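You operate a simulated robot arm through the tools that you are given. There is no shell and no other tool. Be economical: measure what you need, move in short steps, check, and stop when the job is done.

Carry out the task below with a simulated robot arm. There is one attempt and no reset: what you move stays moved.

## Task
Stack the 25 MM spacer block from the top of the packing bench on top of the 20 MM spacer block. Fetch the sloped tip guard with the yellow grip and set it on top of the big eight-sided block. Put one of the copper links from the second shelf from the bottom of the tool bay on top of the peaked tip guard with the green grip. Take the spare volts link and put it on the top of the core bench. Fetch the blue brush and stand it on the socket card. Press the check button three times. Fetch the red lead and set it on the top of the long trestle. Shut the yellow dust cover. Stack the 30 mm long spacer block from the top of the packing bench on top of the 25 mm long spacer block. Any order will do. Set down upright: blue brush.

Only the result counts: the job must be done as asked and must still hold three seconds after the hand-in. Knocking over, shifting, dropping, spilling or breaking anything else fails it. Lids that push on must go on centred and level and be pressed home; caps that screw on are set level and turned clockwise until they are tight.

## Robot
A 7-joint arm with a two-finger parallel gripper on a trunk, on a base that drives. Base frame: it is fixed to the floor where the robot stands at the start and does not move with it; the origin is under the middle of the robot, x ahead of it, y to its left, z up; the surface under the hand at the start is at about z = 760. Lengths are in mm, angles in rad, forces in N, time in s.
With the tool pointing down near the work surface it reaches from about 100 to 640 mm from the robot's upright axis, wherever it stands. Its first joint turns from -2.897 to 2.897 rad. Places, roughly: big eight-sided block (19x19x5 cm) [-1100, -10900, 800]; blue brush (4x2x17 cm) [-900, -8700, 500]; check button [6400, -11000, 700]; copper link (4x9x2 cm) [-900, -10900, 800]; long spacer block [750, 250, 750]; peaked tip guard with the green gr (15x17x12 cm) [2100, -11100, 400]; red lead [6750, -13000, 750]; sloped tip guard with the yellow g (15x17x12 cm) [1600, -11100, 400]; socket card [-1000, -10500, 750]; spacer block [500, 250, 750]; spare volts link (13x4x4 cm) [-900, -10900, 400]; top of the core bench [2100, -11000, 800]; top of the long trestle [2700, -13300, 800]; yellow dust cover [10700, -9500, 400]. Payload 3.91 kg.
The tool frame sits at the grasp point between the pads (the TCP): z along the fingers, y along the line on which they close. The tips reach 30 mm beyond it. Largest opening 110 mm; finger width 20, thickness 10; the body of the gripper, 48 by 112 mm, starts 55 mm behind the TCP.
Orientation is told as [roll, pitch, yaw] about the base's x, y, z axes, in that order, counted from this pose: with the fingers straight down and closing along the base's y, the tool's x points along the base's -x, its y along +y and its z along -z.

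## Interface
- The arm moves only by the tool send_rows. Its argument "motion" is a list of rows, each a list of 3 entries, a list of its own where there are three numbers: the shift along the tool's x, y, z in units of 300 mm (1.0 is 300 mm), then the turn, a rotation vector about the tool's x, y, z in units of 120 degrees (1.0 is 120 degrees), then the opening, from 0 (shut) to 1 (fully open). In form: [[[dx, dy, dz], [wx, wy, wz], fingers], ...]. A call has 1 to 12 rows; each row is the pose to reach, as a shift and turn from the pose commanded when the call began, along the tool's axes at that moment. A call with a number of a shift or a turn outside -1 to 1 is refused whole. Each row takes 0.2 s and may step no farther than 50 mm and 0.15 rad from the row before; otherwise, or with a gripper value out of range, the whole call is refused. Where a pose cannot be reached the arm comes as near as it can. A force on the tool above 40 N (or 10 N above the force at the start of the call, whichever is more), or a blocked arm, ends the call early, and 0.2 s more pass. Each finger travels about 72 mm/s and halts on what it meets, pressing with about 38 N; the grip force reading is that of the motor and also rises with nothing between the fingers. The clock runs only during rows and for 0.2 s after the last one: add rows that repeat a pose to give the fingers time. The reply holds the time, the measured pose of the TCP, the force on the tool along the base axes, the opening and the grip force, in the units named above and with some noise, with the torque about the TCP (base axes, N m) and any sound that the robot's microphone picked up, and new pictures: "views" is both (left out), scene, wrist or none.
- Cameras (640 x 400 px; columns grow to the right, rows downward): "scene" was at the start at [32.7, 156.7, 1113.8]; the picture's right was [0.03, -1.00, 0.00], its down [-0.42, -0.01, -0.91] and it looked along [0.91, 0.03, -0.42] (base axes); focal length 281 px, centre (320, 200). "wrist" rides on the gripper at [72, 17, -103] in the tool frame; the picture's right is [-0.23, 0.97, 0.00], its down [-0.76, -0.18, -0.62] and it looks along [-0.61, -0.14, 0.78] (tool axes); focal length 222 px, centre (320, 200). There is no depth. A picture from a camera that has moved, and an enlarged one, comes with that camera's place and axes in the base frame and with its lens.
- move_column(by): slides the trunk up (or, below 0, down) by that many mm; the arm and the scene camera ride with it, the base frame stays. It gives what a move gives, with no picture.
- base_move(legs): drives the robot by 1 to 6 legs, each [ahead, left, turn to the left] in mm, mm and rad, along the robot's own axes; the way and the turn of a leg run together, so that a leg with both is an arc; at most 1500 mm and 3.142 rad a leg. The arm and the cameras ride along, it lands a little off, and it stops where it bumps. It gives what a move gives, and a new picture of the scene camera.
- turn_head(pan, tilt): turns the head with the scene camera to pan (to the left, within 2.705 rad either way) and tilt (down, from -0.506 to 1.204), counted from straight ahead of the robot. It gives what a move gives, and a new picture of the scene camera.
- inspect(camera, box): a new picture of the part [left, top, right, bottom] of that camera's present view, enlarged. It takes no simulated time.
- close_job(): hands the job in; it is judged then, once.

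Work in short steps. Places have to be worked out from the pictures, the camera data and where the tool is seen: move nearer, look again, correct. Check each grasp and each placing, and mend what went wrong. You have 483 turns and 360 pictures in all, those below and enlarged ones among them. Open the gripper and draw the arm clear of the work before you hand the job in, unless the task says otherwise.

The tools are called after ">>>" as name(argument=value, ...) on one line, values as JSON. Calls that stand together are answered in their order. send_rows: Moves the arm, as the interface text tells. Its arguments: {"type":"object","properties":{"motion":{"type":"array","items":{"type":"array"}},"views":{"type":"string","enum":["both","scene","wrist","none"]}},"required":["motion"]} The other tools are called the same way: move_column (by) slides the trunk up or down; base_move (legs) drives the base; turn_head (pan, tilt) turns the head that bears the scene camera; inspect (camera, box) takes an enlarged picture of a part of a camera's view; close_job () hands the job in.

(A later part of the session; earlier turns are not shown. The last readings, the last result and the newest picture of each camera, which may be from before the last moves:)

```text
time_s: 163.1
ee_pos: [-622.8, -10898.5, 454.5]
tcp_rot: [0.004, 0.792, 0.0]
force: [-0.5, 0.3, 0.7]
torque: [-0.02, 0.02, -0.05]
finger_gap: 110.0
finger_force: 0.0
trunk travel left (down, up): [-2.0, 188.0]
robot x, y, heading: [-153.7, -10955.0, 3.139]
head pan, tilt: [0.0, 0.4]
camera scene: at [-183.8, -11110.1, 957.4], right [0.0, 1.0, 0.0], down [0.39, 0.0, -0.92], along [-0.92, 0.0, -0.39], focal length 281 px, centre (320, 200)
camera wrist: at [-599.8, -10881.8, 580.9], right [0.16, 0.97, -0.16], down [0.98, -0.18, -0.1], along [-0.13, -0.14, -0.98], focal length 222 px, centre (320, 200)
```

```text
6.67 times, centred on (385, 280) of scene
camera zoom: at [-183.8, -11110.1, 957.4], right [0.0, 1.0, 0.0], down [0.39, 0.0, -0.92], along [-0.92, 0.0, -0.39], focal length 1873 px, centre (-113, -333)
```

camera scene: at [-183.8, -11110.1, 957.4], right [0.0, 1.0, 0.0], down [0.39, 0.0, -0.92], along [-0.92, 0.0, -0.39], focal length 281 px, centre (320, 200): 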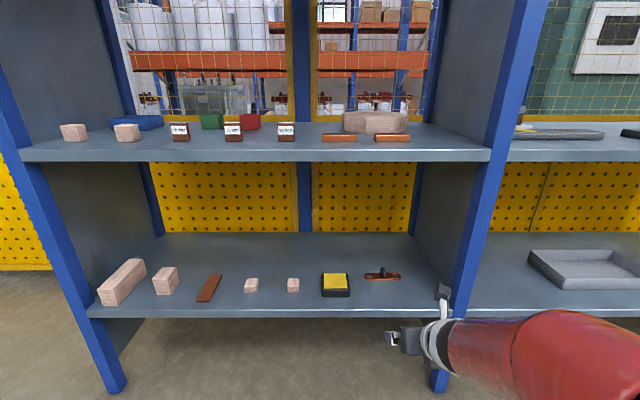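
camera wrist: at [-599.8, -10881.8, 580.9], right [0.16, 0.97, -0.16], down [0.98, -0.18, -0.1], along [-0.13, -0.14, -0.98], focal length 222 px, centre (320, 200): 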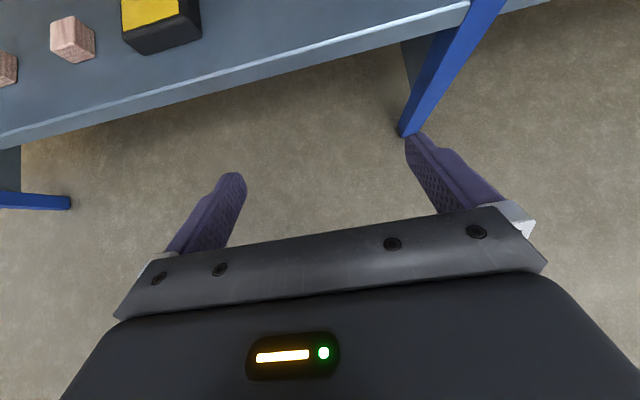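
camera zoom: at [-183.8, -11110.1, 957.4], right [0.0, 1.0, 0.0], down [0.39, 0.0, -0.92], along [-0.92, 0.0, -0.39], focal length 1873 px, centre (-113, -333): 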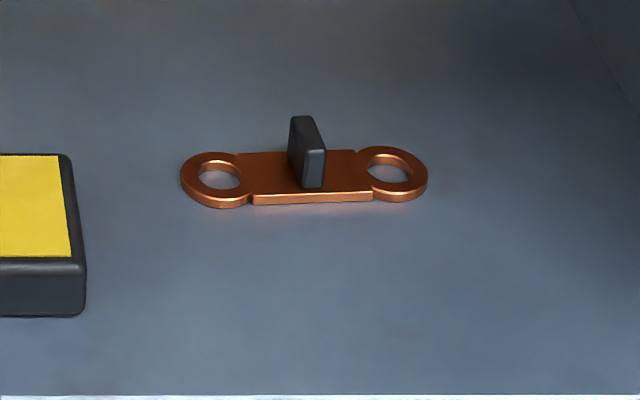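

The link has an upright fin (≈10 mm thick, closing direction y) — ideal to grip. Drive ahead 240, left 5.

>>> base_move(legs=[[240, 5, 0]])

>>> send_rows(motion=[[[0, 0, 0], [0, 0, 0], 0.5], [[0, 0, 0], [0, 0, 0], 0.5]], views="wrist")

>>> inspect(camera="scene", box=[330, 240, 490, 360])

```text
time_s: 164.9
ee_pos: [-865.9, -10903.5, 456.3]
tcp_rot: [0.002, 0.791, 0.0]
force: [0.6, 0.8, -0.2]
torque: [0.0, 0.02, -0.03]
finger_gap: 109.9
finger_force: 0.0
trunk travel left (down, up): [-2.0, 188.0]
robot x, y, heading: [-393.9, -10961.2, 3.143]
head pan, tilt: [0.0, 0.4]
camera scene: at [-427.3, -11114.7, 957.4], right [0.0, 1.0, 0.0], down [0.39, 0.0, -0.92], along [-0.92, 0.0, -0.39], focal length 281 px, centre (320, 200)
```

scene: 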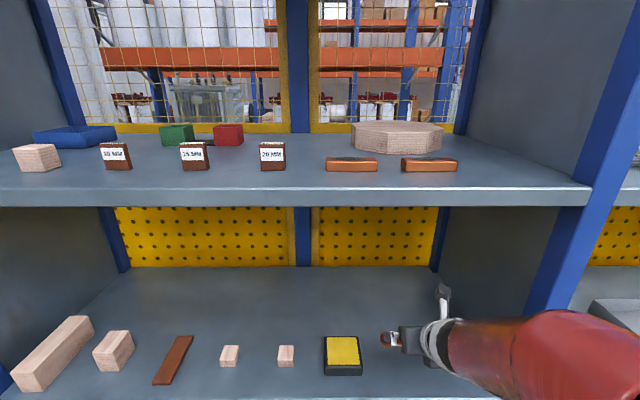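

```text
time_s: 165.5
ee_pos: [-866.3, -10904.2, 455.5]
tcp_rot: [0.003, 0.789, 0.0]
force: [-0.1, 0.2, 0.6]
torque: [0.0, 0.02, -0.02]
finger_gap: 55.0
finger_force: 0.0
trunk travel left (down, up): [-2.0, 188.0]
robot x, y, heading: [-396.4, -10963.9, 3.135]
head pan, tilt: [0.0, 0.4]
camera wrist: at [-843.3, -10886.3, 581.4], right [0.16, 0.97, -0.16], down [0.98, -0.18, -0.1], along [-0.13, -0.14, -0.98], focal length 222 px, centre (320, 200)
```

wrist: 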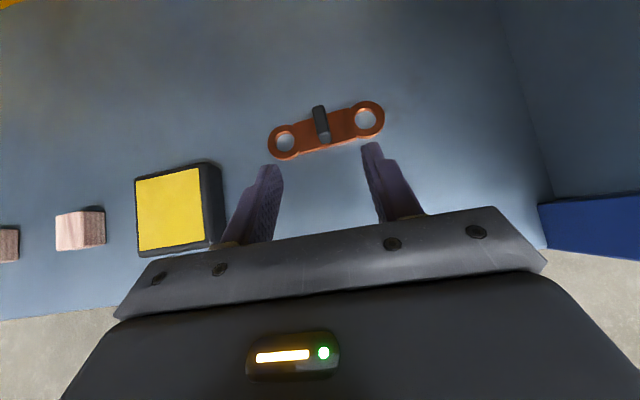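

```text
3.33 times, centred on (410, 300) of scene
camera zoom: at [-427.3, -11114.7, 957.4], right [0.0, 1.0, 0.0], down [0.39, 0.0, -0.92], along [-0.92, 0.0, -0.39], focal length 936 px, centre (20, -133)
```

zoom: 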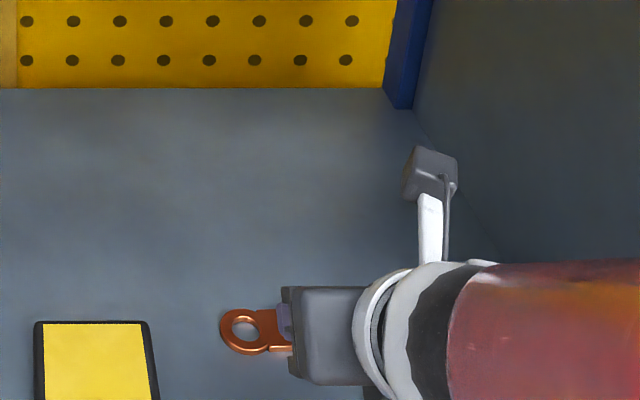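

Fin at ≈(-939,-10902). Advance mostly along the tool axis to TCP (-930,-10902,400) and close.

>>> send_rows(motion=[[[0.007, 0.007, 0.1], [0, 0, 0], 0.5], [[0.014, 0.007, 0.2], [0, 0, 0], 0.5], [[0.021, 0.007, 0.28], [0, 0, 0], 0.5], [[0.021, 0.007, 0.28], [0, 0, 0], 0.5]], views="wrist")

```text
time_s: 166.5
ee_pos: [-930.4, -10900.8, 400.2]
tcp_rot: [0.004, 0.79, 0.0]
force: [0.3, -0.3, 0.6]
torque: [0.0, 0.0, 0.01]
finger_gap: 55.0
finger_force: 0.1
trunk travel left (down, up): [-2.0, 188.0]
robot x, y, heading: [-394.8, -10960.6, 3.142]
head pan, tilt: [0.0, 0.4]
camera wrist: at [-907.8, -10884.1, 526.2], right [0.16, 0.97, -0.16], down [0.98, -0.18, -0.1], along [-0.13, -0.14, -0.98], focal length 222 px, centre (320, 200)
```

wrist: 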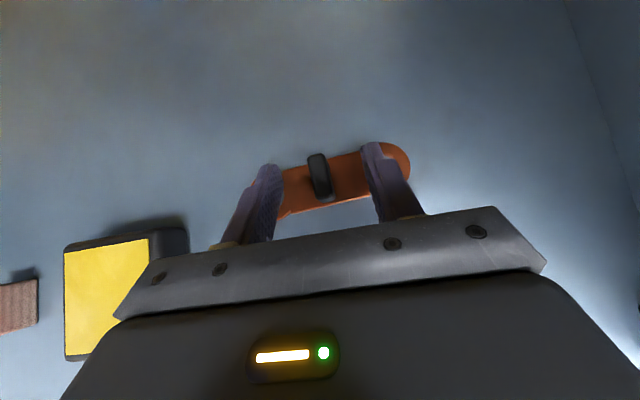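

Fin is between the tips. Close and lift slightly.

>>> send_rows(motion=[[[0, 0, 0], [0, 0, 0], 0.2], [[0, 0, 0], [0, 0, 0], 0], [[0, 0, 0], [0, 0, 0], 0], [[0, 0, 0], [0, 0, 0], 0], [[0, 0, 0], [0, 0, 0], 0], [[0.03, 0, -0.03], [0, 0, 0], 0], [[0.08, 0, -0.08], [0, 0, 0], 0], [[0.12, 0, -0.12], [0, 0, 0], 0]], views="wrist")

```text
time_s: 168.3
ee_pos: [-930.6, -10902.3, 454.4]
tcp_rot: [0.004, 0.791, 0.001]
force: [-0.4, 1.5, -0.2]
torque: [-0.03, -0.05, 0.01]
finger_gap: 11.3
finger_force: 38.1
trunk travel left (down, up): [-2.0, 188.0]
robot x, y, heading: [-396.2, -10959.4, 3.137]
head pan, tilt: [0.0, 0.4]
camera wrist: at [-907.5, -10884.5, 579.2], right [0.16, 0.97, -0.16], down [0.98, -0.18, -0.1], along [-0.13, -0.14, -0.98], focal length 222 px, centre (320, 200)
```

wrist: 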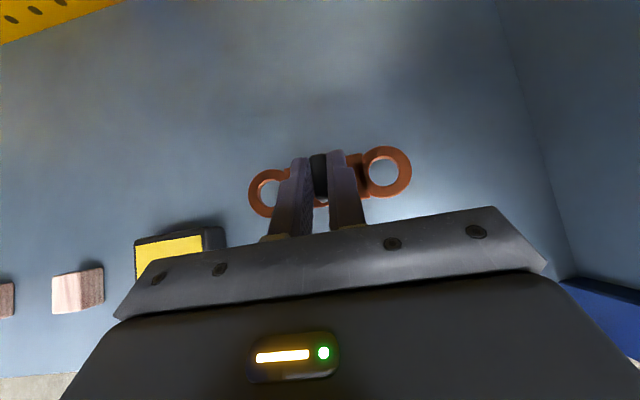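

Held by the fin. Back out 500 mm, raise the trunk and turn round to look toward the core bench.

>>> base_move(legs=[[-500, 0, 0]])

>>> move_column(by=160)

>>> base_move(legs=[[0, 0, 3.14]])

>>> turn_head(pan=0.0, tilt=0.25)

```text
time_s: 171.3
ee_pos: [-419.7, -10902.7, 453.4]
tcp_rot: [0.002, 0.791, 0.0]
force: [-0.1, -0.2, -0.5]
torque: [0.03, 0.0, 0.0]
finger_gap: 11.1
finger_force: 38.0
trunk travel left (down, up): [-2.0, 188.0]
robot x, y, heading: [114.8, -10964.5, 3.139]
head pan, tilt: [0.0, 0.4]
camera scene: at [83.5, -11115.9, 957.4], right [0.0, 1.0, 0.0], down [0.39, 0.0, -0.92], along [-0.92, 0.0, -0.39], focal length 281 px, centre (320, 200)
```

scene: 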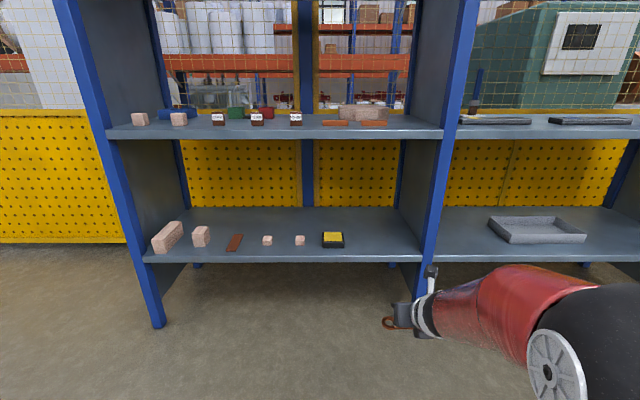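

```text
time_s: 173.2
ee_pos: [-419.0, -10902.7, 613.7]
tcp_rot: [0.002, 0.789, 0.001]
force: [-0.6, 0.6, -0.9]
torque: [0.02, -0.01, 0.01]
finger_gap: 11.4
finger_force: 37.5
trunk travel left (down, up): [-162.0, 28.0]
robot x, y, heading: [121.7, -10964.7, 3.138]
head pan, tilt: [0.0, 0.4]
```

```text
time_s: 180.9
ee_pos: [651.0, -11026.4, 613.4]
tcp_rot: [0.0, 0.79, 3.134]
force: [0.1, 0.2, -1.2]
torque: [-0.02, 0.03, 0.02]
finger_gap: 11.3
finger_force: 38.3
trunk travel left (down, up): [-162.0, 28.0]
robot x, y, heading: [114.9, -10965.8, -0.012]
head pan, tilt: [0.0, 0.4]
camera scene: at [151.0, -10808.7, 1117.4], right [-0.01, -1.0, 0.0], down [-0.39, 0.0, -0.92], along [0.92, -0.01, -0.39], focal length 281 px, centre (320, 200)
```

scene: 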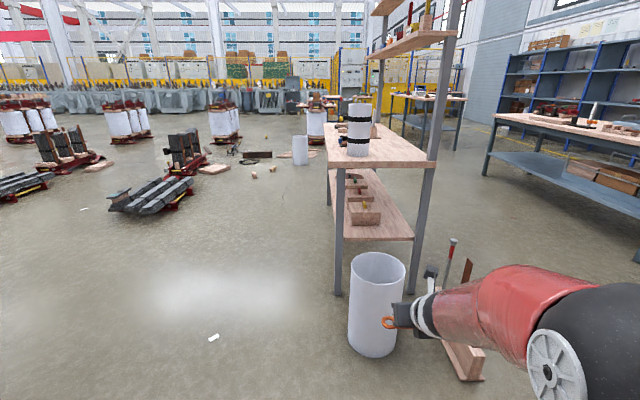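

```text
time_s: 181.6
ee_pos: [651.3, -11025.6, 614.8]
tcp_rot: [0.002, 0.791, 3.136]
force: [0.1, 0.1, -1.2]
torque: [-0.01, 0.0, -0.02]
finger_gap: 11.0
finger_force: 38.3
trunk travel left (down, up): [-162.0, 28.0]
robot x, y, heading: [112.5, -10960.2, -0.015]
head pan, tilt: [0.0, 0.25]
camera scene: at [151.7, -10808.7, 1131.3], right [-0.01, -1.0, 0.0], down [-0.25, 0.0, -0.97], along [0.97, -0.01, -0.25], focal length 281 px, centre (320, 200)
```

scene: 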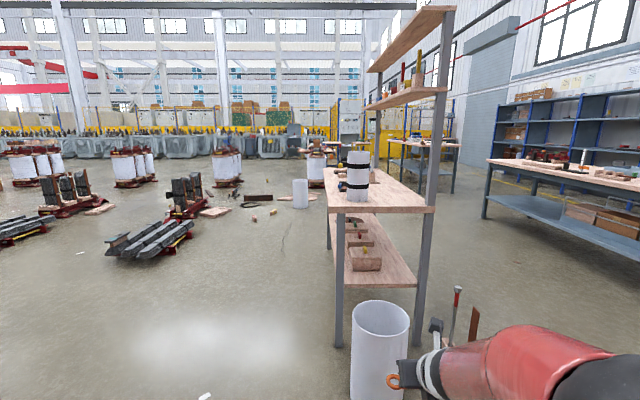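

The core bench runs along x from ≈1500, its open front facing +y at y≈-10935. I go round a scrap on the floor at (1130,-10316): left 1000, ahead 1900, then turn right to face the bench.

>>> base_move(legs=[[0, 1000, 0.015], [1500, 0, 0], [400, 0, 0], [0, 0, -1.571]])

>>> turn_head(pan=0.0, tilt=0.4)

```text
time_s: 199.8
ee_pos: [1980.6, -10508.6, 614.2]
tcp_rot: [0.0, 0.79, 1.578]
force: [-0.5, -0.2, -2.0]
torque: [0.04, 0.0, 0.01]
finger_gap: 11.3
finger_force: 38.2
trunk travel left (down, up): [-162.0, 28.0]
robot x, y, heading: [2037.9, -9973.8, -1.568]
head pan, tilt: [0.0, 0.25]
camera scene: at [2191.6, -10005.3, 1131.4], right [-1.0, 0.0, 0.0], down [0.0, 0.25, -0.97], along [0.0, -0.97, -0.25], focal length 281 px, centre (320, 200)
```

scene: 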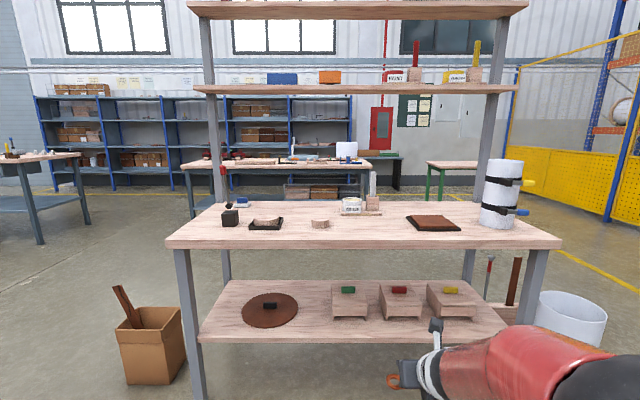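

```text
time_s: 200.5
ee_pos: [1981.5, -10508.9, 614.8]
tcp_rot: [0.003, 0.793, 1.577]
force: [0.2, 0.3, -1.6]
torque: [0.0, 0.02, 0.01]
finger_gap: 11.3
finger_force: 37.8
trunk travel left (down, up): [-162.0, 28.0]
robot x, y, heading: [2036.9, -9973.6, -1.567]
head pan, tilt: [0.0, 0.4]
camera scene: at [2191.6, -10004.6, 1117.4], right [-1.0, 0.0, 0.0], down [0.0, 0.39, -0.92], along [0.0, -0.92, -0.39], focal length 281 px, centre (320, 200)
```

scene: 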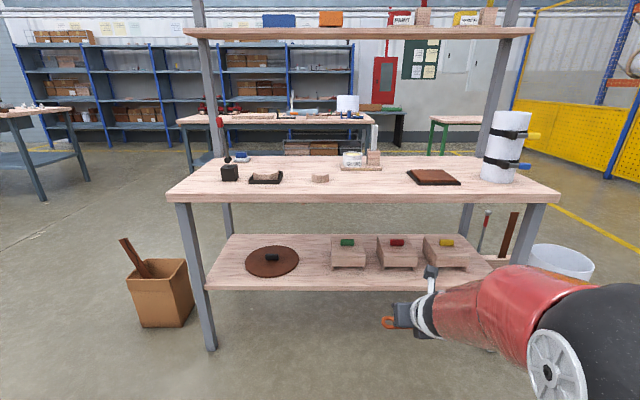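

>>> inspect(camera="scene", box=[320, 220, 500, 300])

>>> inspect(camera="scene", box=[160, 130, 560, 210])

```text
3.56 times, centred on (410, 260) of scene
camera zoom: at [2191.6, -10004.6, 1117.4], right [-1.0, 0.0, 0.0], down [0.0, 0.39, -0.92], along [0.0, -0.92, -0.39], focal length 999 px, centre (0, -13)
```

zoom: 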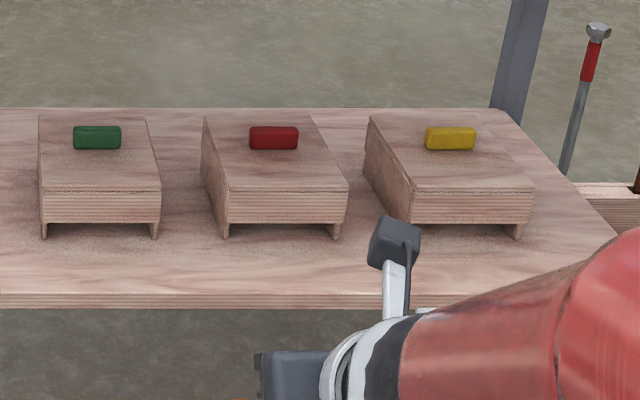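

```text
1.60 times, centred on (360, 170) of scene
camera zoom: at [2191.6, -10004.6, 1117.4], right [-1.0, 0.0, 0.0], down [0.0, 0.39, -0.92], along [0.0, -0.92, -0.39], focal length 449 px, centre (256, 248)
```

zoom: 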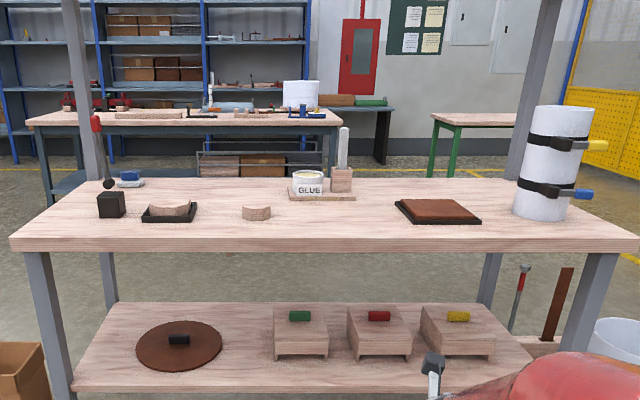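

Found: guards with green, red, yellow grips on the lower shelf; free space on the bench top. Raise the tool ~270 mm and drive 300 mm closer to triangulate heights.

>>> send_rows(motion=[[[0.1, 0, -0.1], [0, 0, 0], 0], [[0.2, 0, -0.2], [0, 0, 0], 0], [[0.3, 0, -0.3], [0, 0, 0], 0], [[0.4, 0, -0.4], [0, 0, 0], 0], [[0.5, 0, -0.5], [0, 0, 0], 0], [[0.6, 0, -0.6], [0, 0, 0], 0], [[0.64, 0, -0.64], [0, 0, 0], 0]], views="none")

>>> base_move(legs=[[300, 0, 0]])

```text
time_s: 202.1
ee_pos: [1983.1, -10508.6, 887.2]
tcp_rot: [0.004, 0.791, 1.576]
force: [0.4, -0.4, -1.4]
torque: [0.0, 0.02, -0.03]
finger_gap: 11.2
finger_force: 37.9
trunk travel left (down, up): [-162.0, 28.0]
robot x, y, heading: [2034.1, -9972.7, -1.566]
head pan, tilt: [0.0, 0.4]
```

```text
time_s: 204.1
ee_pos: [1983.1, -10811.7, 886.9]
tcp_rot: [0.002, 0.79, 1.576]
force: [0.3, 0.3, -1.0]
torque: [0.03, -0.01, 0.0]
finger_gap: 11.4
finger_force: 38.4
trunk travel left (down, up): [-162.0, 28.0]
robot x, y, heading: [2039.6, -10274.5, -1.567]
head pan, tilt: [0.0, 0.4]
camera scene: at [2192.7, -10307.4, 1117.4], right [-1.0, 0.0, 0.0], down [0.0, 0.39, -0.92], along [0.0, -0.92, -0.39], focal length 281 px, centre (320, 200)
```

scene: 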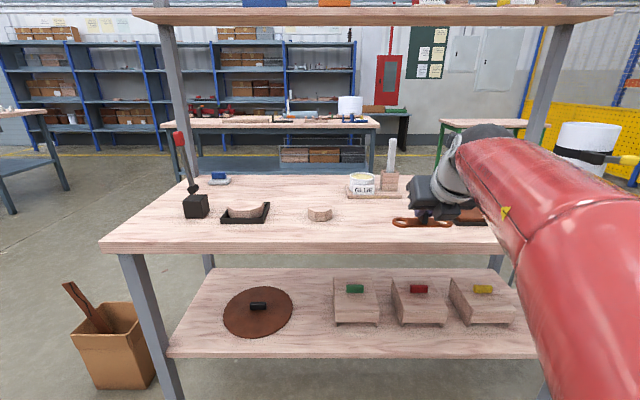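

Bench top z≈760 with front edge y≈-10886. Free spot around (1983,-10960). Drive ahead 140 mm and view.

>>> base_move(legs=[[140, 0, 0]])

>>> send_rows(motion=[[[-0.05, 0, 0.05], [0, 0, 0], 0], [[-0.12, 0, 0.12], [0, 0, 0], 0], [[-0.12, 0, 0.12], [0, 0, 0], 0]], views="wrist")

>>> inspect(camera="scene", box=[340, 190, 500, 310])

```text
time_s: 205.4
ee_pos: [1983.0, -10951.8, 887.7]
tcp_rot: [0.002, 0.791, 1.575]
force: [-0.4, 0.1, -0.9]
torque: [0.02, 0.04, 0.0]
finger_gap: 11.3
finger_force: 38.0
trunk travel left (down, up): [-162.0, 28.0]
robot x, y, heading: [2037.1, -10414.9, -1.571]
head pan, tilt: [0.0, 0.4]
camera scene: at [2193.1, -10448.8, 1117.4], right [-1.0, 0.0, 0.0], down [0.0, 0.39, -0.92], along [0.0, -0.92, -0.39], focal length 281 px, centre (320, 200)
```

scene: 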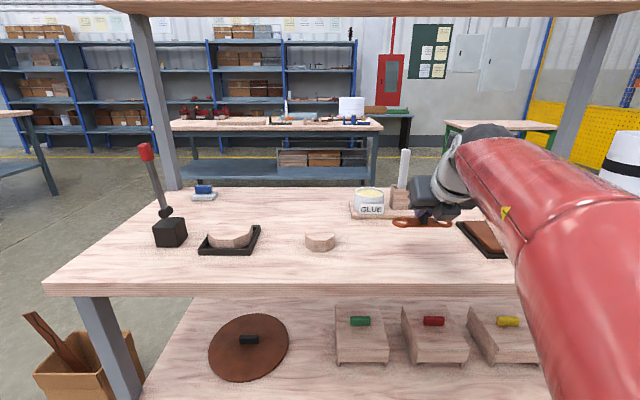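

```text
time_s: 206.2
ee_pos: [1982.1, -10952.2, 834.2]
tcp_rot: [0.004, 0.791, 1.578]
force: [0.3, -0.1, -1.3]
torque: [0.01, 0.0, -0.01]
finger_gap: 11.3
finger_force: 37.8
trunk travel left (down, up): [-162.0, 28.0]
robot x, y, heading: [2037.7, -10415.3, -1.567]
head pan, tilt: [0.0, 0.4]
camera wrist: at [1965.9, -10929.4, 959.4], right [-0.97, 0.16, -0.16], down [0.17, 0.98, -0.1], along [0.14, -0.13, -0.98], focal length 222 px, centre (320, 200)
```

wrist: 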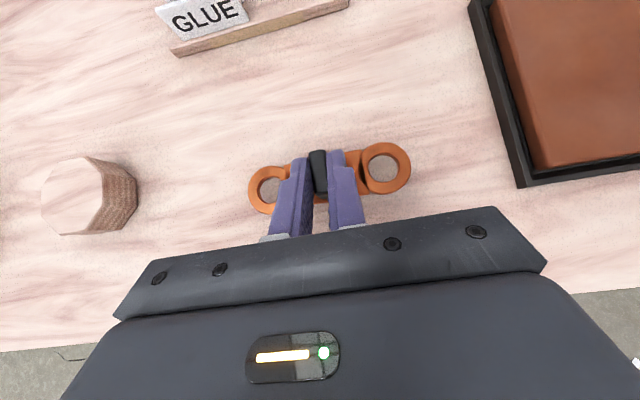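

```text
3.33 times, centred on (420, 250) of scene
camera zoom: at [2193.1, -10448.8, 1117.4], right [-1.0, 0.0, 0.0], down [0.0, 0.39, -0.92], along [0.0, -0.92, -0.39], focal length 936 px, centre (-13, 33)
```

zoom: 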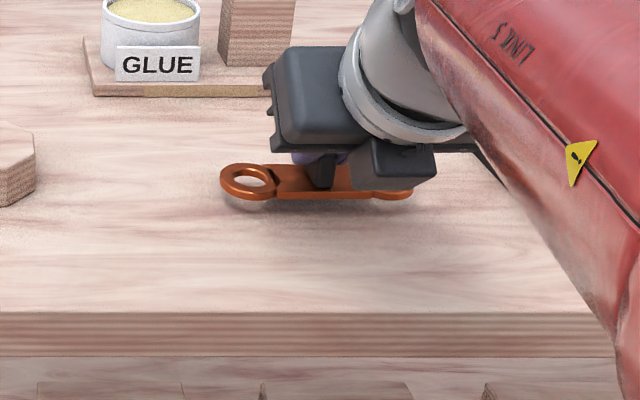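

Good free spot. Lower ~26 mm then by small steps until contact.

>>> send_rows(motion=[[[-0.03, 0, 0.03], [0, 0, 0], 0], [[-0.061, 0, 0.061], [0, 0, 0], 0], [[-0.061, 0, 0.061], [0, 0, 0], 0]], views="none")

>>> send_rows(motion=[[[-0.009, 0, 0.009], [0, 0, 0], 0], [[-0.009, 0, 0.009], [0, 0, 0], 0]], views="none")

>>> send_rows(motion=[[[-0.007, 0, 0.007], [0, 0, 0], 0], [[-0.007, 0, 0.007], [0, 0, 0], 0]], views="none")

>>> inspect(camera="scene", box=[340, 190, 500, 310])

```text
time_s: 207.0
ee_pos: [1982.2, -10954.8, 818.8]
tcp_rot: [0.01, 0.818, 1.581]
force: [0.7, -1.7, 11.5]
torque: [0.0, -0.15, -0.03]
finger_gap: 11.0
finger_force: 38.3
trunk travel left (down, up): [-162.0, 28.0]
robot x, y, heading: [2035.0, -10413.5, -1.57]
head pan, tilt: [0.0, 0.4]
stopped in row 3: the force on the tool passed its limit at 42 N (the readings are from after the stop); the commanded pose is now the measured one
```

```text
time_s: 207.8
ee_pos: [1981.8, -10954.3, 819.5]
tcp_rot: [0.013, 0.825, 1.581]
force: [0.4, -0.4, 9.5]
torque: [0.03, -0.1, -0.13]
finger_gap: 11.2
finger_force: 38.2
trunk travel left (down, up): [-162.0, 28.0]
robot x, y, heading: [2041.6, -10416.4, -1.57]
head pan, tilt: [0.0, 0.4]
stopped in row 2: the force on the tool passed its limit at 40 N (the readings are from after the stop); the commanded pose is now the measured one
```

```text
time_s: 208.4
ee_pos: [1982.1, -10954.3, 818.3]
tcp_rot: [0.015, 0.831, 1.582]
force: [1.0, -3.9, 34.7]
torque: [0.02, -0.23, -0.13]
finger_gap: 11.3
finger_force: 37.8
trunk travel left (down, up): [-162.0, 28.0]
robot x, y, heading: [2040.6, -10416.6, -1.563]
head pan, tilt: [0.0, 0.4]
```

```text
3.33 times, centred on (420, 250) of scene
camera zoom: at [2193.4, -10447.1, 1117.8], right [-1.0, 0.0, 0.0], down [0.0, 0.39, -0.92], along [0.0, -0.92, -0.39], focal length 936 px, centre (-13, 33)
```

zoom: 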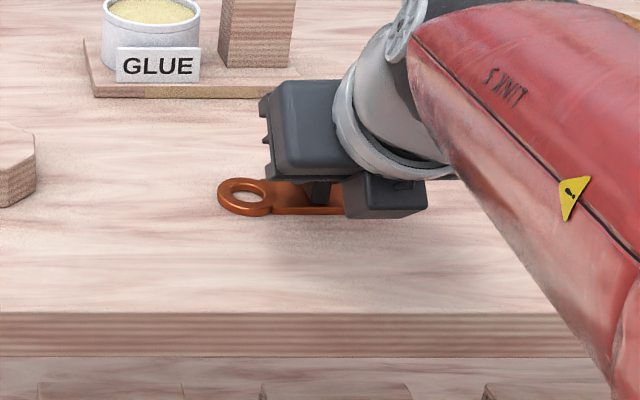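

Link touches the top. Ease the force and open, then retreat back along the tool axis.

>>> send_rows(motion=[[[0.009, 0, -0.009], [0, 0, 0], 0], [[0.009, 0, -0.009], [0, 0, 0], 0.15], [[0.009, 0, -0.009], [0, 0, 0], 0.4], [[0.009, 0, -0.009], [0, 0, 0], 0.4], [[0.009, 0, -0.1], [0, 0, 0], 0.4], [[0.009, 0, -0.25], [0, 0, 0], 0.4], [[0.009, 0, -0.4], [0, 0, 0], 0.4]])

```text
time_s: 210.0
ee_pos: [1984.5, -10869.8, 896.0]
tcp_rot: [0.01, 0.82, 1.582]
force: [0.2, -0.8, -0.6]
torque: [0.01, -0.01, 0.0]
finger_gap: 43.9
finger_force: 0.1
trunk travel left (down, up): [-162.0, 28.0]
robot x, y, heading: [2038.5, -10418.4, -1.564]
head pan, tilt: [0.0, 0.4]
camera scene: at [2193.1, -10448.9, 1117.4], right [-1.0, 0.0, 0.0], down [0.0, 0.39, -0.92], along [0.0, -0.92, -0.39], focal length 281 px, centre (320, 200)
camera wrist: at [1969.1, -10842.0, 1020.2], right [-0.98, 0.15, -0.16], down [0.18, 0.98, -0.13], along [0.13, -0.16, -0.98], focal length 222 px, centre (320, 200)
```

scene: 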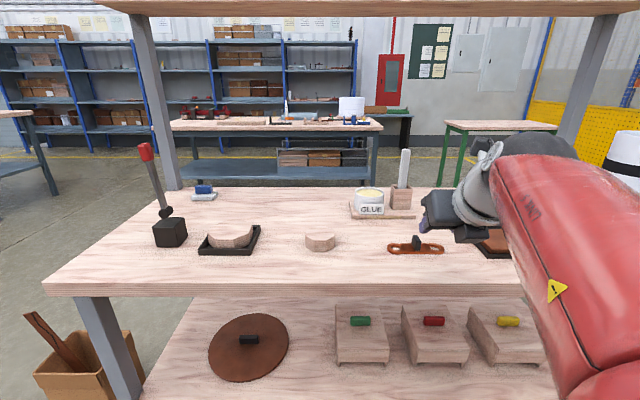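
wrist: 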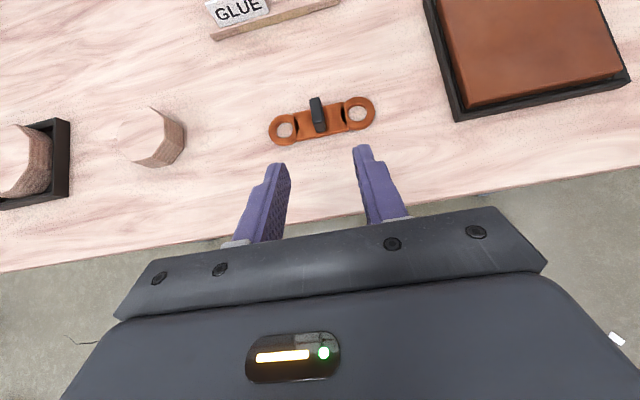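

Volts link placed. Now the yellow-grip guard: back off, shift right 327, lower the trunk and arm to view it.

>>> base_move(legs=[[-250, 0, 0], [0, -327, 0]])

>>> move_column(by=-160)

>>> send_rows(motion=[[[-0.1, 0, 0.1], [0, 0, 0], 1], [[-0.2, 0, 0.2], [0, 0, 0], 1], [[-0.27, 0, 0.27], [0, 0, 0], 1], [[-0.27, 0, 0.27], [0, 0, 0], 1]])

```text
time_s: 213.6
ee_pos: [1654.1, -10616.9, 894.9]
tcp_rot: [0.015, 0.82, 1.575]
force: [0.0, 0.7, 0.1]
torque: [0.0, -0.01, 0.03]
finger_gap: 44.2
finger_force: 0.0
trunk travel left (down, up): [-162.0, 28.0]
robot x, y, heading: [1712.9, -10161.4, -1.572]
head pan, tilt: [0.0, 0.4]
camera scene: at [1865.5, -10198.3, 1117.4], right [-1.0, 0.0, 0.0], down [0.0, 0.39, -0.92], along [0.0, -0.92, -0.39], focal length 281 px, centre (320, 200)
```

scene: 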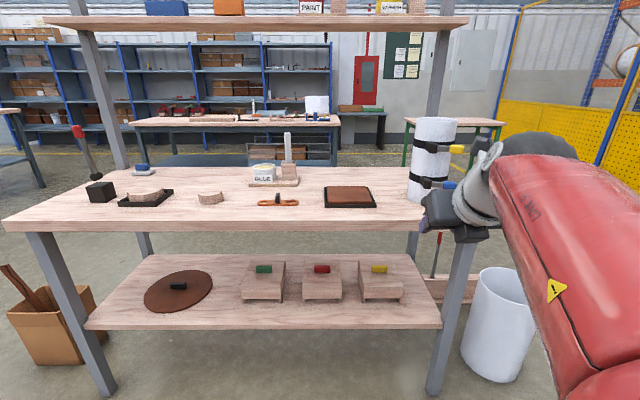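

```text
time_s: 215.4
ee_pos: [1654.3, -10616.6, 735.5]
tcp_rot: [0.012, 0.82, 1.574]
force: [0.0, 0.1, 0.0]
torque: [-0.02, -0.05, 0.01]
finger_gap: 43.9
finger_force: 0.1
trunk travel left (down, up): [-2.0, 188.0]
robot x, y, heading: [1708.0, -10167.8, -1.575]
head pan, tilt: [0.0, 0.4]
```

```text
time_s: 216.4
ee_pos: [1654.6, -10621.0, 622.6]
tcp_rot: [0.01, 0.822, 1.575]
force: [-0.3, -0.4, 0.3]
torque: [-0.02, -0.02, -0.01]
finger_gap: 110.1
finger_force: 0.0
trunk travel left (down, up): [-2.0, 188.0]
robot x, y, heading: [1709.7, -10161.8, -1.571]
head pan, tilt: [0.0, 0.4]
camera scene: at [1865.5, -10198.3, 957.4], right [-1.0, 0.0, 0.0], down [0.0, 0.39, -0.92], along [0.0, -0.92, -0.39], focal length 281 px, centre (320, 200)
camera wrist: at [1638.1, -10593.6, 747.5], right [-0.97, 0.16, -0.16], down [0.18, 0.97, -0.13], along [0.13, -0.16, -0.98], focal length 222 px, centre (320, 200)
```

scene: 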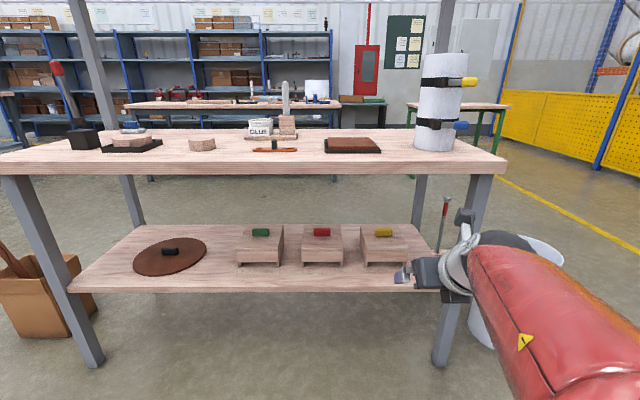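
wrist: 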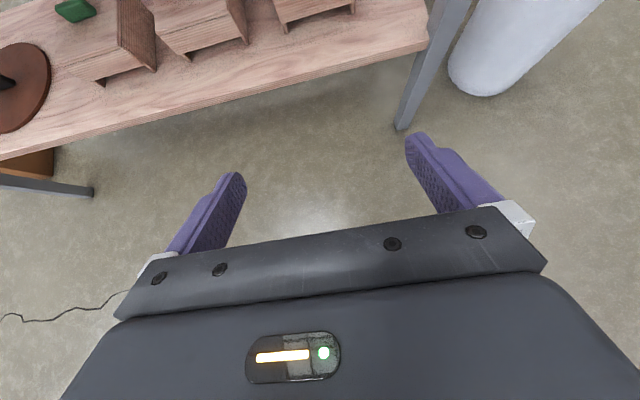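

Yellow grip ≈ (1640,-11078,462). Look at its shape closely.

>>> inspect(camera="scene", box=[220, 210, 430, 300])

```text
3.05 times, centred on (325, 255) of scene
camera zoom: at [1865.5, -10198.3, 957.4], right [-1.0, 0.0, 0.0], down [0.0, 0.39, -0.92], along [0.0, -0.92, -0.39], focal length 856 px, centre (305, 32)
```

zoom: 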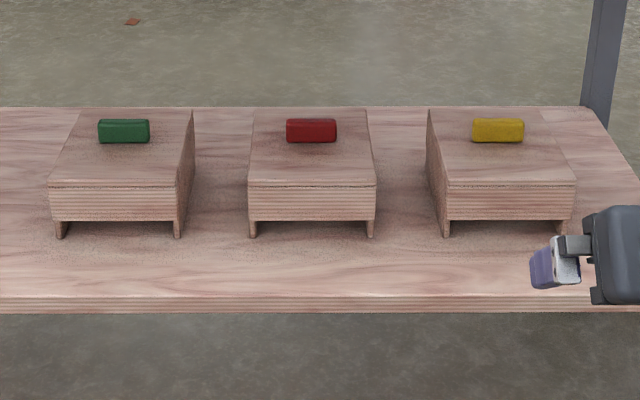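

Drive ahead 240 mm for a closer wrist view (camera stays outside the top's edge).

>>> base_move(legs=[[230, -15, 0]])

>>> send_rows(motion=[[[0, 0, 0], [0, 0, 0], 1]], views="wrist")

```text
time_s: 218.2
ee_pos: [1640.0, -10856.2, 623.3]
tcp_rot: [0.014, 0.821, 1.578]
force: [0.6, -0.2, -0.3]
torque: [0.02, 0.0, -0.02]
finger_gap: 109.8
finger_force: 0.1
trunk travel left (down, up): [-2.0, 188.0]
robot x, y, heading: [1697.0, -10395.7, -1.57]
head pan, tilt: [0.0, 0.4]
camera scene: at [1850.4, -10431.7, 957.4], right [-1.0, 0.0, 0.0], down [0.0, 0.39, -0.92], along [0.0, -0.92, -0.39], focal length 281 px, centre (320, 200)
```

scene: 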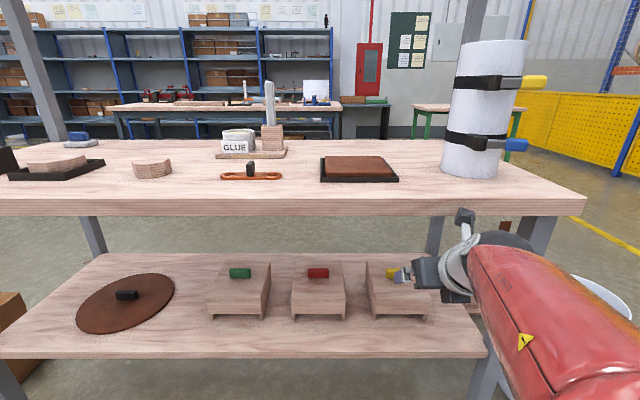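

```text
time_s: 218.6
ee_pos: [1640.3, -10853.7, 623.4]
tcp_rot: [0.012, 0.823, 1.576]
force: [0.7, -0.8, -0.9]
torque: [0.02, 0.04, -0.01]
finger_gap: 109.7
finger_force: 0.0
trunk travel left (down, up): [-2.0, 188.0]
robot x, y, heading: [1694.6, -10398.5, -1.575]
head pan, tilt: [0.0, 0.4]
camera wrist: at [1624.2, -10827.8, 747.8], right [-0.97, 0.16, -0.16], down [0.18, 0.97, -0.13], along [0.13, -0.16, -0.98], focal length 222 px, centre (320, 200)
```

wrist: 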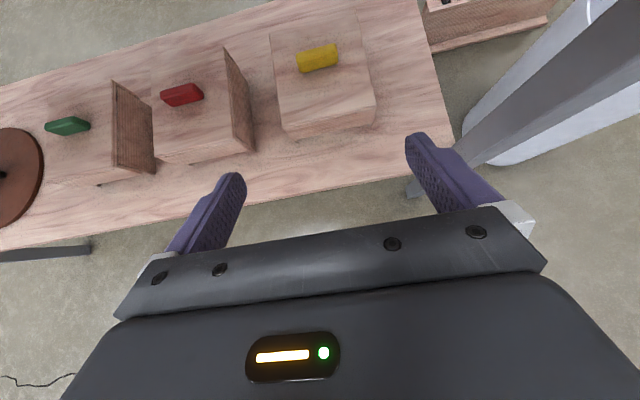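

>>> inspect(camera="wrist", box=[0, 0, 400, 220])

>>> inspect(camera="scene", box=[180, 250, 440, 340])

```text
1.60 times, centred on (200, 110) of wrist
camera zoom: at [1624.2, -10827.8, 747.8], right [-0.97, 0.16, -0.16], down [0.18, 0.97, -0.13], along [0.13, -0.16, -0.98], focal length 355 px, centre (512, 344)
```

zoom: 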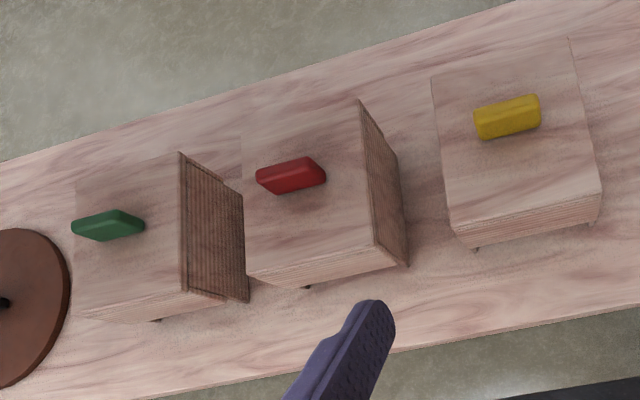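

```text
2.46 times, centred on (310, 295) of scene
camera zoom: at [1850.4, -10431.7, 957.4], right [-1.0, 0.0, 0.0], down [0.0, 0.39, -0.92], along [0.0, -0.92, -0.39], focal length 691 px, centre (345, -34)
```

zoom: 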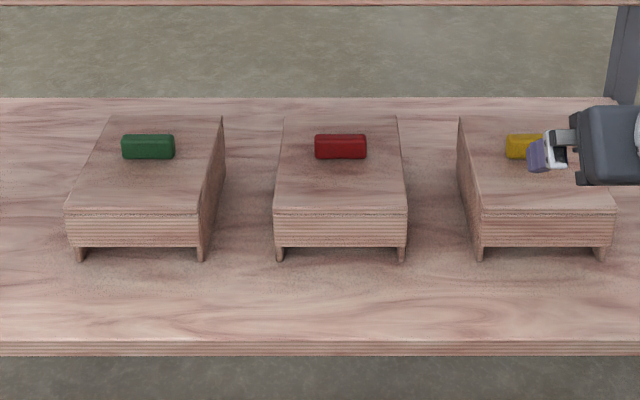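

Guard top ≈ 425–435, grip bar (≈55 mm long along x) centre ≈ (1640,-11078,465). Lower the TCP by 147 mm first.

>>> send_rows(motion=[[[-0.1, 0, 0.093], [0, 0, 0], 1], [[-0.2, 0, 0.187], [0, 0, 0], 1], [[-0.3, 0, 0.28], [0, 0, 0], 1], [[-0.358, 0, 0.334], [0, 0, 0], 1], [[-0.358, 0, 0.334], [0, 0, 0], 1]], views="none")

>>> base_move(legs=[[120, 0, 0]])

>>> send_rows(motion=[[[0, 0, 0], [0, 0, 0], 1]], views="wrist")

```text
time_s: 219.8
ee_pos: [1638.4, -10855.3, 474.5]
tcp_rot: [0.015, 0.82, 1.578]
force: [-0.6, -0.3, 0.6]
torque: [0.04, -0.01, -0.01]
finger_gap: 110.0
finger_force: 0.0
trunk travel left (down, up): [-2.0, 188.0]
robot x, y, heading: [1696.5, -10398.0, -1.57]
head pan, tilt: [0.0, 0.4]
```

```text
time_s: 221.0
ee_pos: [1638.8, -10977.7, 474.8]
tcp_rot: [0.012, 0.822, 1.576]
force: [0.3, -0.1, 0.5]
torque: [-0.01, 0.0, 0.0]
finger_gap: 110.2
finger_force: 0.1
trunk travel left (down, up): [-2.0, 188.0]
robot x, y, heading: [1697.8, -10520.1, -1.57]
head pan, tilt: [0.0, 0.4]
camera scene: at [1850.2, -10553.7, 957.4], right [-1.0, 0.0, 0.0], down [0.0, 0.39, -0.92], along [0.0, -0.92, -0.39], focal length 281 px, centre (320, 200)
```

scene: 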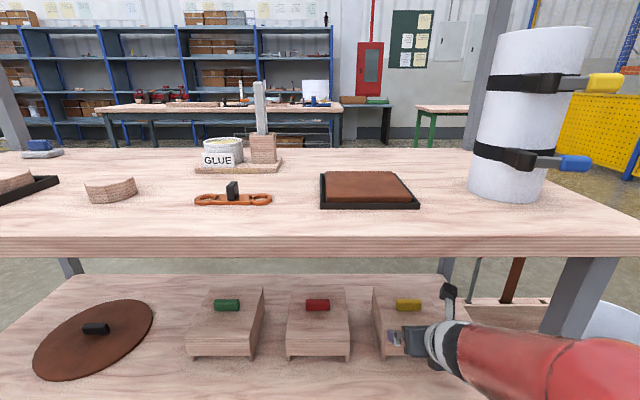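

```text
time_s: 221.4
ee_pos: [1638.3, -10978.4, 475.2]
tcp_rot: [0.013, 0.822, 1.576]
force: [-0.5, 0.1, -0.3]
torque: [-0.02, -0.04, -0.01]
finger_gap: 110.2
finger_force: 0.1
trunk travel left (down, up): [-2.0, 188.0]
robot x, y, heading: [1697.5, -10523.5, -1.575]
head pan, tilt: [0.0, 0.4]
camera wrist: at [1622.8, -10950.4, 599.7], right [-0.97, 0.16, -0.16], down [0.18, 0.97, -0.13], along [0.13, -0.16, -0.98], focal length 222 px, centre (320, 200)
```

wrist: 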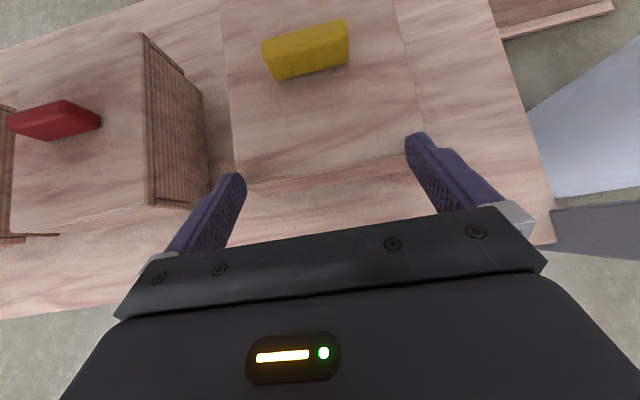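

Bar centre ≈ (1634,-11082,461). Advance 94 mm and 4 mm right with the base, then fine check.

>>> base_move(legs=[[92, -4, 0]])

>>> send_rows(motion=[[[0, 0, 0], [0, 0, 0], 1]], views="wrist")

>>> inspect(camera="scene", box=[350, 260, 510, 380])

```text
time_s: 222.5
ee_pos: [1634.1, -11069.1, 475.2]
tcp_rot: [0.012, 0.821, 1.576]
force: [-0.8, -0.7, 0.5]
torque: [0.0, -0.01, 0.01]
finger_gap: 110.1
finger_force: 0.1
trunk travel left (down, up): [-2.0, 188.0]
robot x, y, heading: [1690.3, -10611.0, -1.571]
head pan, tilt: [0.0, 0.4]
camera scene: at [1846.0, -10645.8, 957.4], right [-1.0, 0.0, 0.0], down [0.0, 0.39, -0.92], along [0.0, -0.92, -0.39], focal length 281 px, centre (320, 200)
```

scene: 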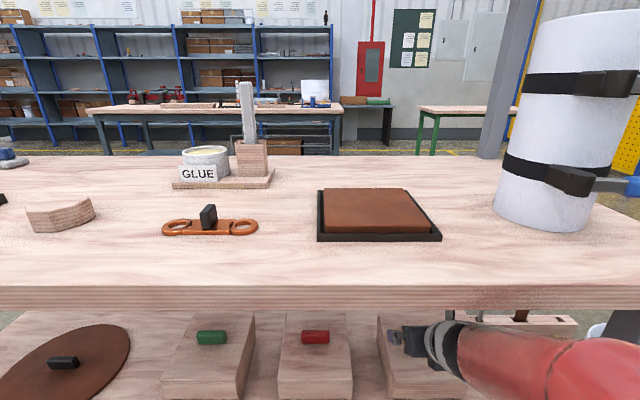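

```text
time_s: 222.9
ee_pos: [1633.8, -11070.0, 474.8]
tcp_rot: [0.013, 0.823, 1.575]
force: [0.2, -0.1, -0.2]
torque: [-0.03, 0.02, -0.03]
finger_gap: 109.9
finger_force: 0.0
trunk travel left (down, up): [-2.0, 188.0]
robot x, y, heading: [1685.7, -10611.8, -1.573]
head pan, tilt: [0.0, 0.4]
camera wrist: at [1618.6, -11042.4, 599.7], right [-0.97, 0.16, -0.16], down [0.18, 0.97, -0.13], along [0.13, -0.16, -0.98], focal length 222 px, centre (320, 200)
```

wrist: 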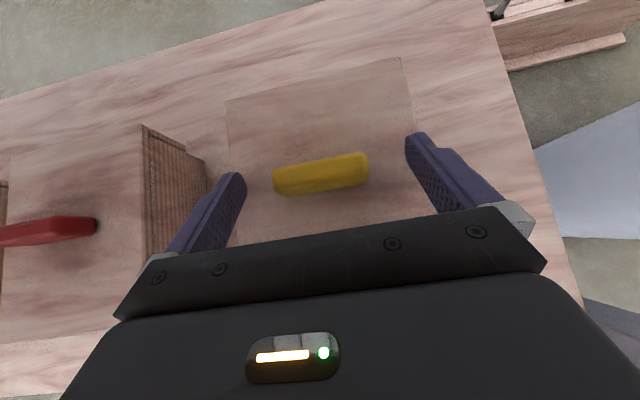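

```text
3.33 times, centred on (430, 320) of scene
camera zoom: at [1846.0, -10645.8, 957.4], right [-1.0, 0.0, 0.0], down [0.0, 0.39, -0.92], along [0.0, -0.92, -0.39], focal length 936 px, centre (-47, -200)
```

zoom: 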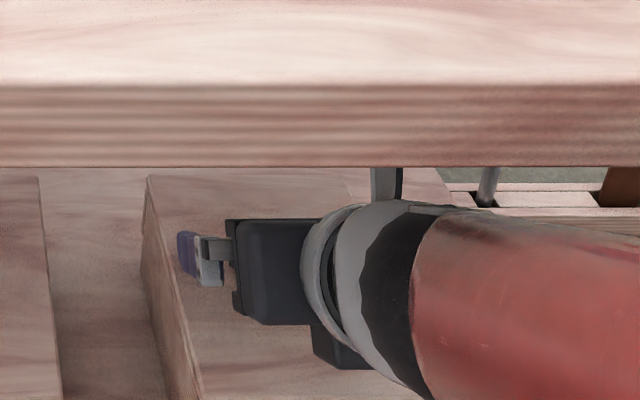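

Bar centre triangulated (1634,-11082,460). Move in 5 mm and 7 mm down, close.

>>> send_rows(motion=[[[-0.0057, 0, 0.028], [0, 0, 0], 1], [[-0.0057, 0, 0.028], [0, 0, 0], 0.7], [[-0.0057, 0, 0.028], [0, 0, 0], 0.4], [[-0.0057, 0, 0.028], [0, 0, 0], 0.2], [[-0.0057, 0, 0.028], [0, 0, 0], 0], [[-0.0057, 0, 0.028], [0, 0, 0], 0]], views="wrist")

```text
time_s: 223.8
ee_pos: [1632.8, -11077.1, 471.9]
tcp_rot: [0.011, 0.836, 1.572]
force: [-4.9, 1.8, 11.7]
torque: [-0.82, -0.53, -0.12]
finger_gap: 59.2
finger_force: 20.6
trunk travel left (down, up): [-2.0, 188.0]
robot x, y, heading: [1695.5, -10611.1, -1.568]
head pan, tilt: [0.0, 0.4]
stopped in row 4: the force on the tool passed its limit at 41 N (the readings are from after the stop); the commanded pose is now the measured one
camera wrist: at [1617.6, -11048.3, 597.3], right [-0.97, 0.16, -0.16], down [0.18, 0.97, -0.15], along [0.13, -0.17, -0.98], focal length 222 px, centre (320, 200)
```

wrist: 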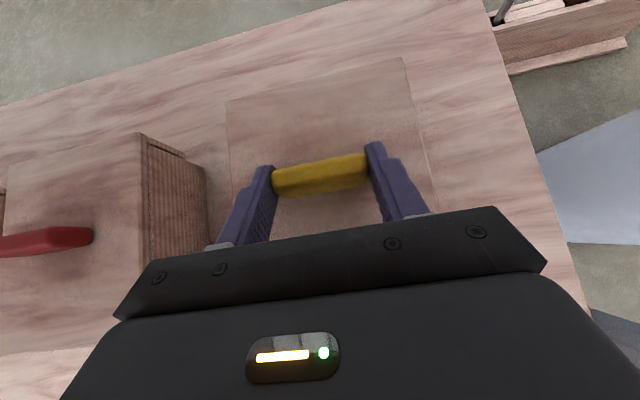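

The tips touched the guard's top; ease up 5 mm and close fully.

>>> send_rows(motion=[[[0.014, 0, -0.012], [0, 0, 0], 0.55], [[0.014, 0, -0.012], [0, 0, 0], 0.3], [[0.014, 0, -0.012], [0, 0, 0], 0], [[0.014, 0, -0.012], [0, 0, 0], 0], [[0.014, 0, -0.012], [0, 0, 0], 0]], views="wrist")

```text
time_s: 225.0
ee_pos: [1635.1, -11076.1, 478.1]
tcp_rot: [0.01, 0.83, 1.575]
force: [0.0, -0.5, -2.8]
torque: [0.02, 0.01, -0.01]
finger_gap: 59.8
finger_force: 37.6
trunk travel left (down, up): [-2.0, 188.0]
robot x, y, heading: [1690.2, -10611.1, -1.573]
head pan, tilt: [0.0, 0.4]
camera wrist: at [1619.0, -11048.6, 601.7], right [-0.97, 0.16, -0.16], down [0.18, 0.97, -0.14], along [0.13, -0.17, -0.98], focal length 222 px, centre (320, 200)
```

wrist: 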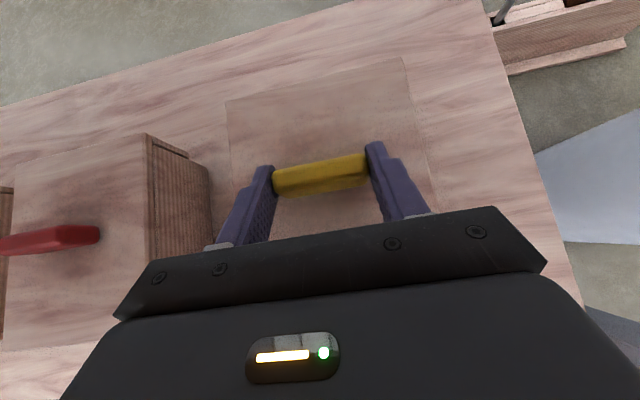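

Gripped at 59.8 mm. Lift 20 mm gently.

>>> send_rows(motion=[[[0.012, 0, -0.011], [0, 0, 0], 0], [[0.03, 0, -0.027], [0, 0, 0], 0], [[0.05, 0, -0.045], [0, 0, 0], 0], [[0.05, 0, -0.045], [0, 0, 0], 0]])

```text
time_s: 226.0
ee_pos: [1634.5, -11076.6, 496.8]
tcp_rot: [0.011, 0.828, 1.576]
force: [0.2, -0.1, -2.1]
torque: [0.02, 0.03, 0.04]
finger_gap: 59.5
finger_force: 37.8
trunk travel left (down, up): [-2.0, 188.0]
robot x, y, heading: [1687.1, -10613.8, -1.571]
head pan, tilt: [0.0, 0.4]
camera scene: at [1846.2, -10645.8, 957.4], right [-1.0, 0.0, 0.0], down [0.0, 0.39, -0.92], along [0.0, -0.92, -0.39], focal length 281 px, centre (320, 200)
camera wrist: at [1619.3, -11048.7, 621.6], right [-0.97, 0.16, -0.16], down [0.18, 0.97, -0.14], along [0.13, -0.17, -0.98], focal length 222 px, centre (320, 200)
```

scene: 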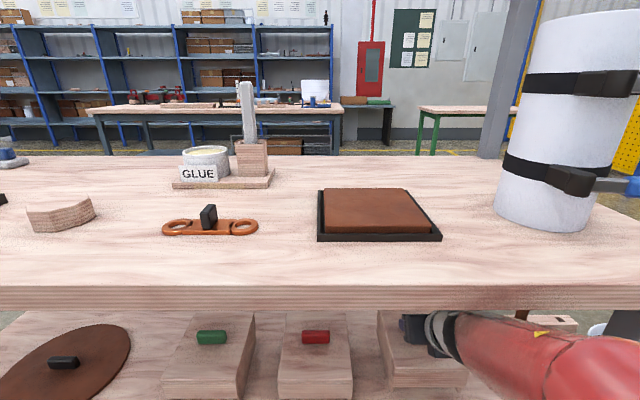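
wrist: 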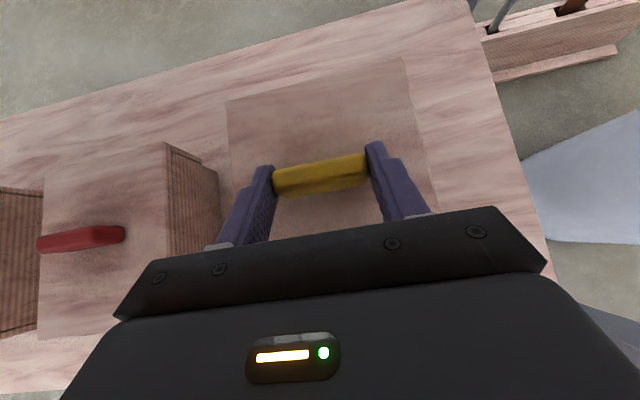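

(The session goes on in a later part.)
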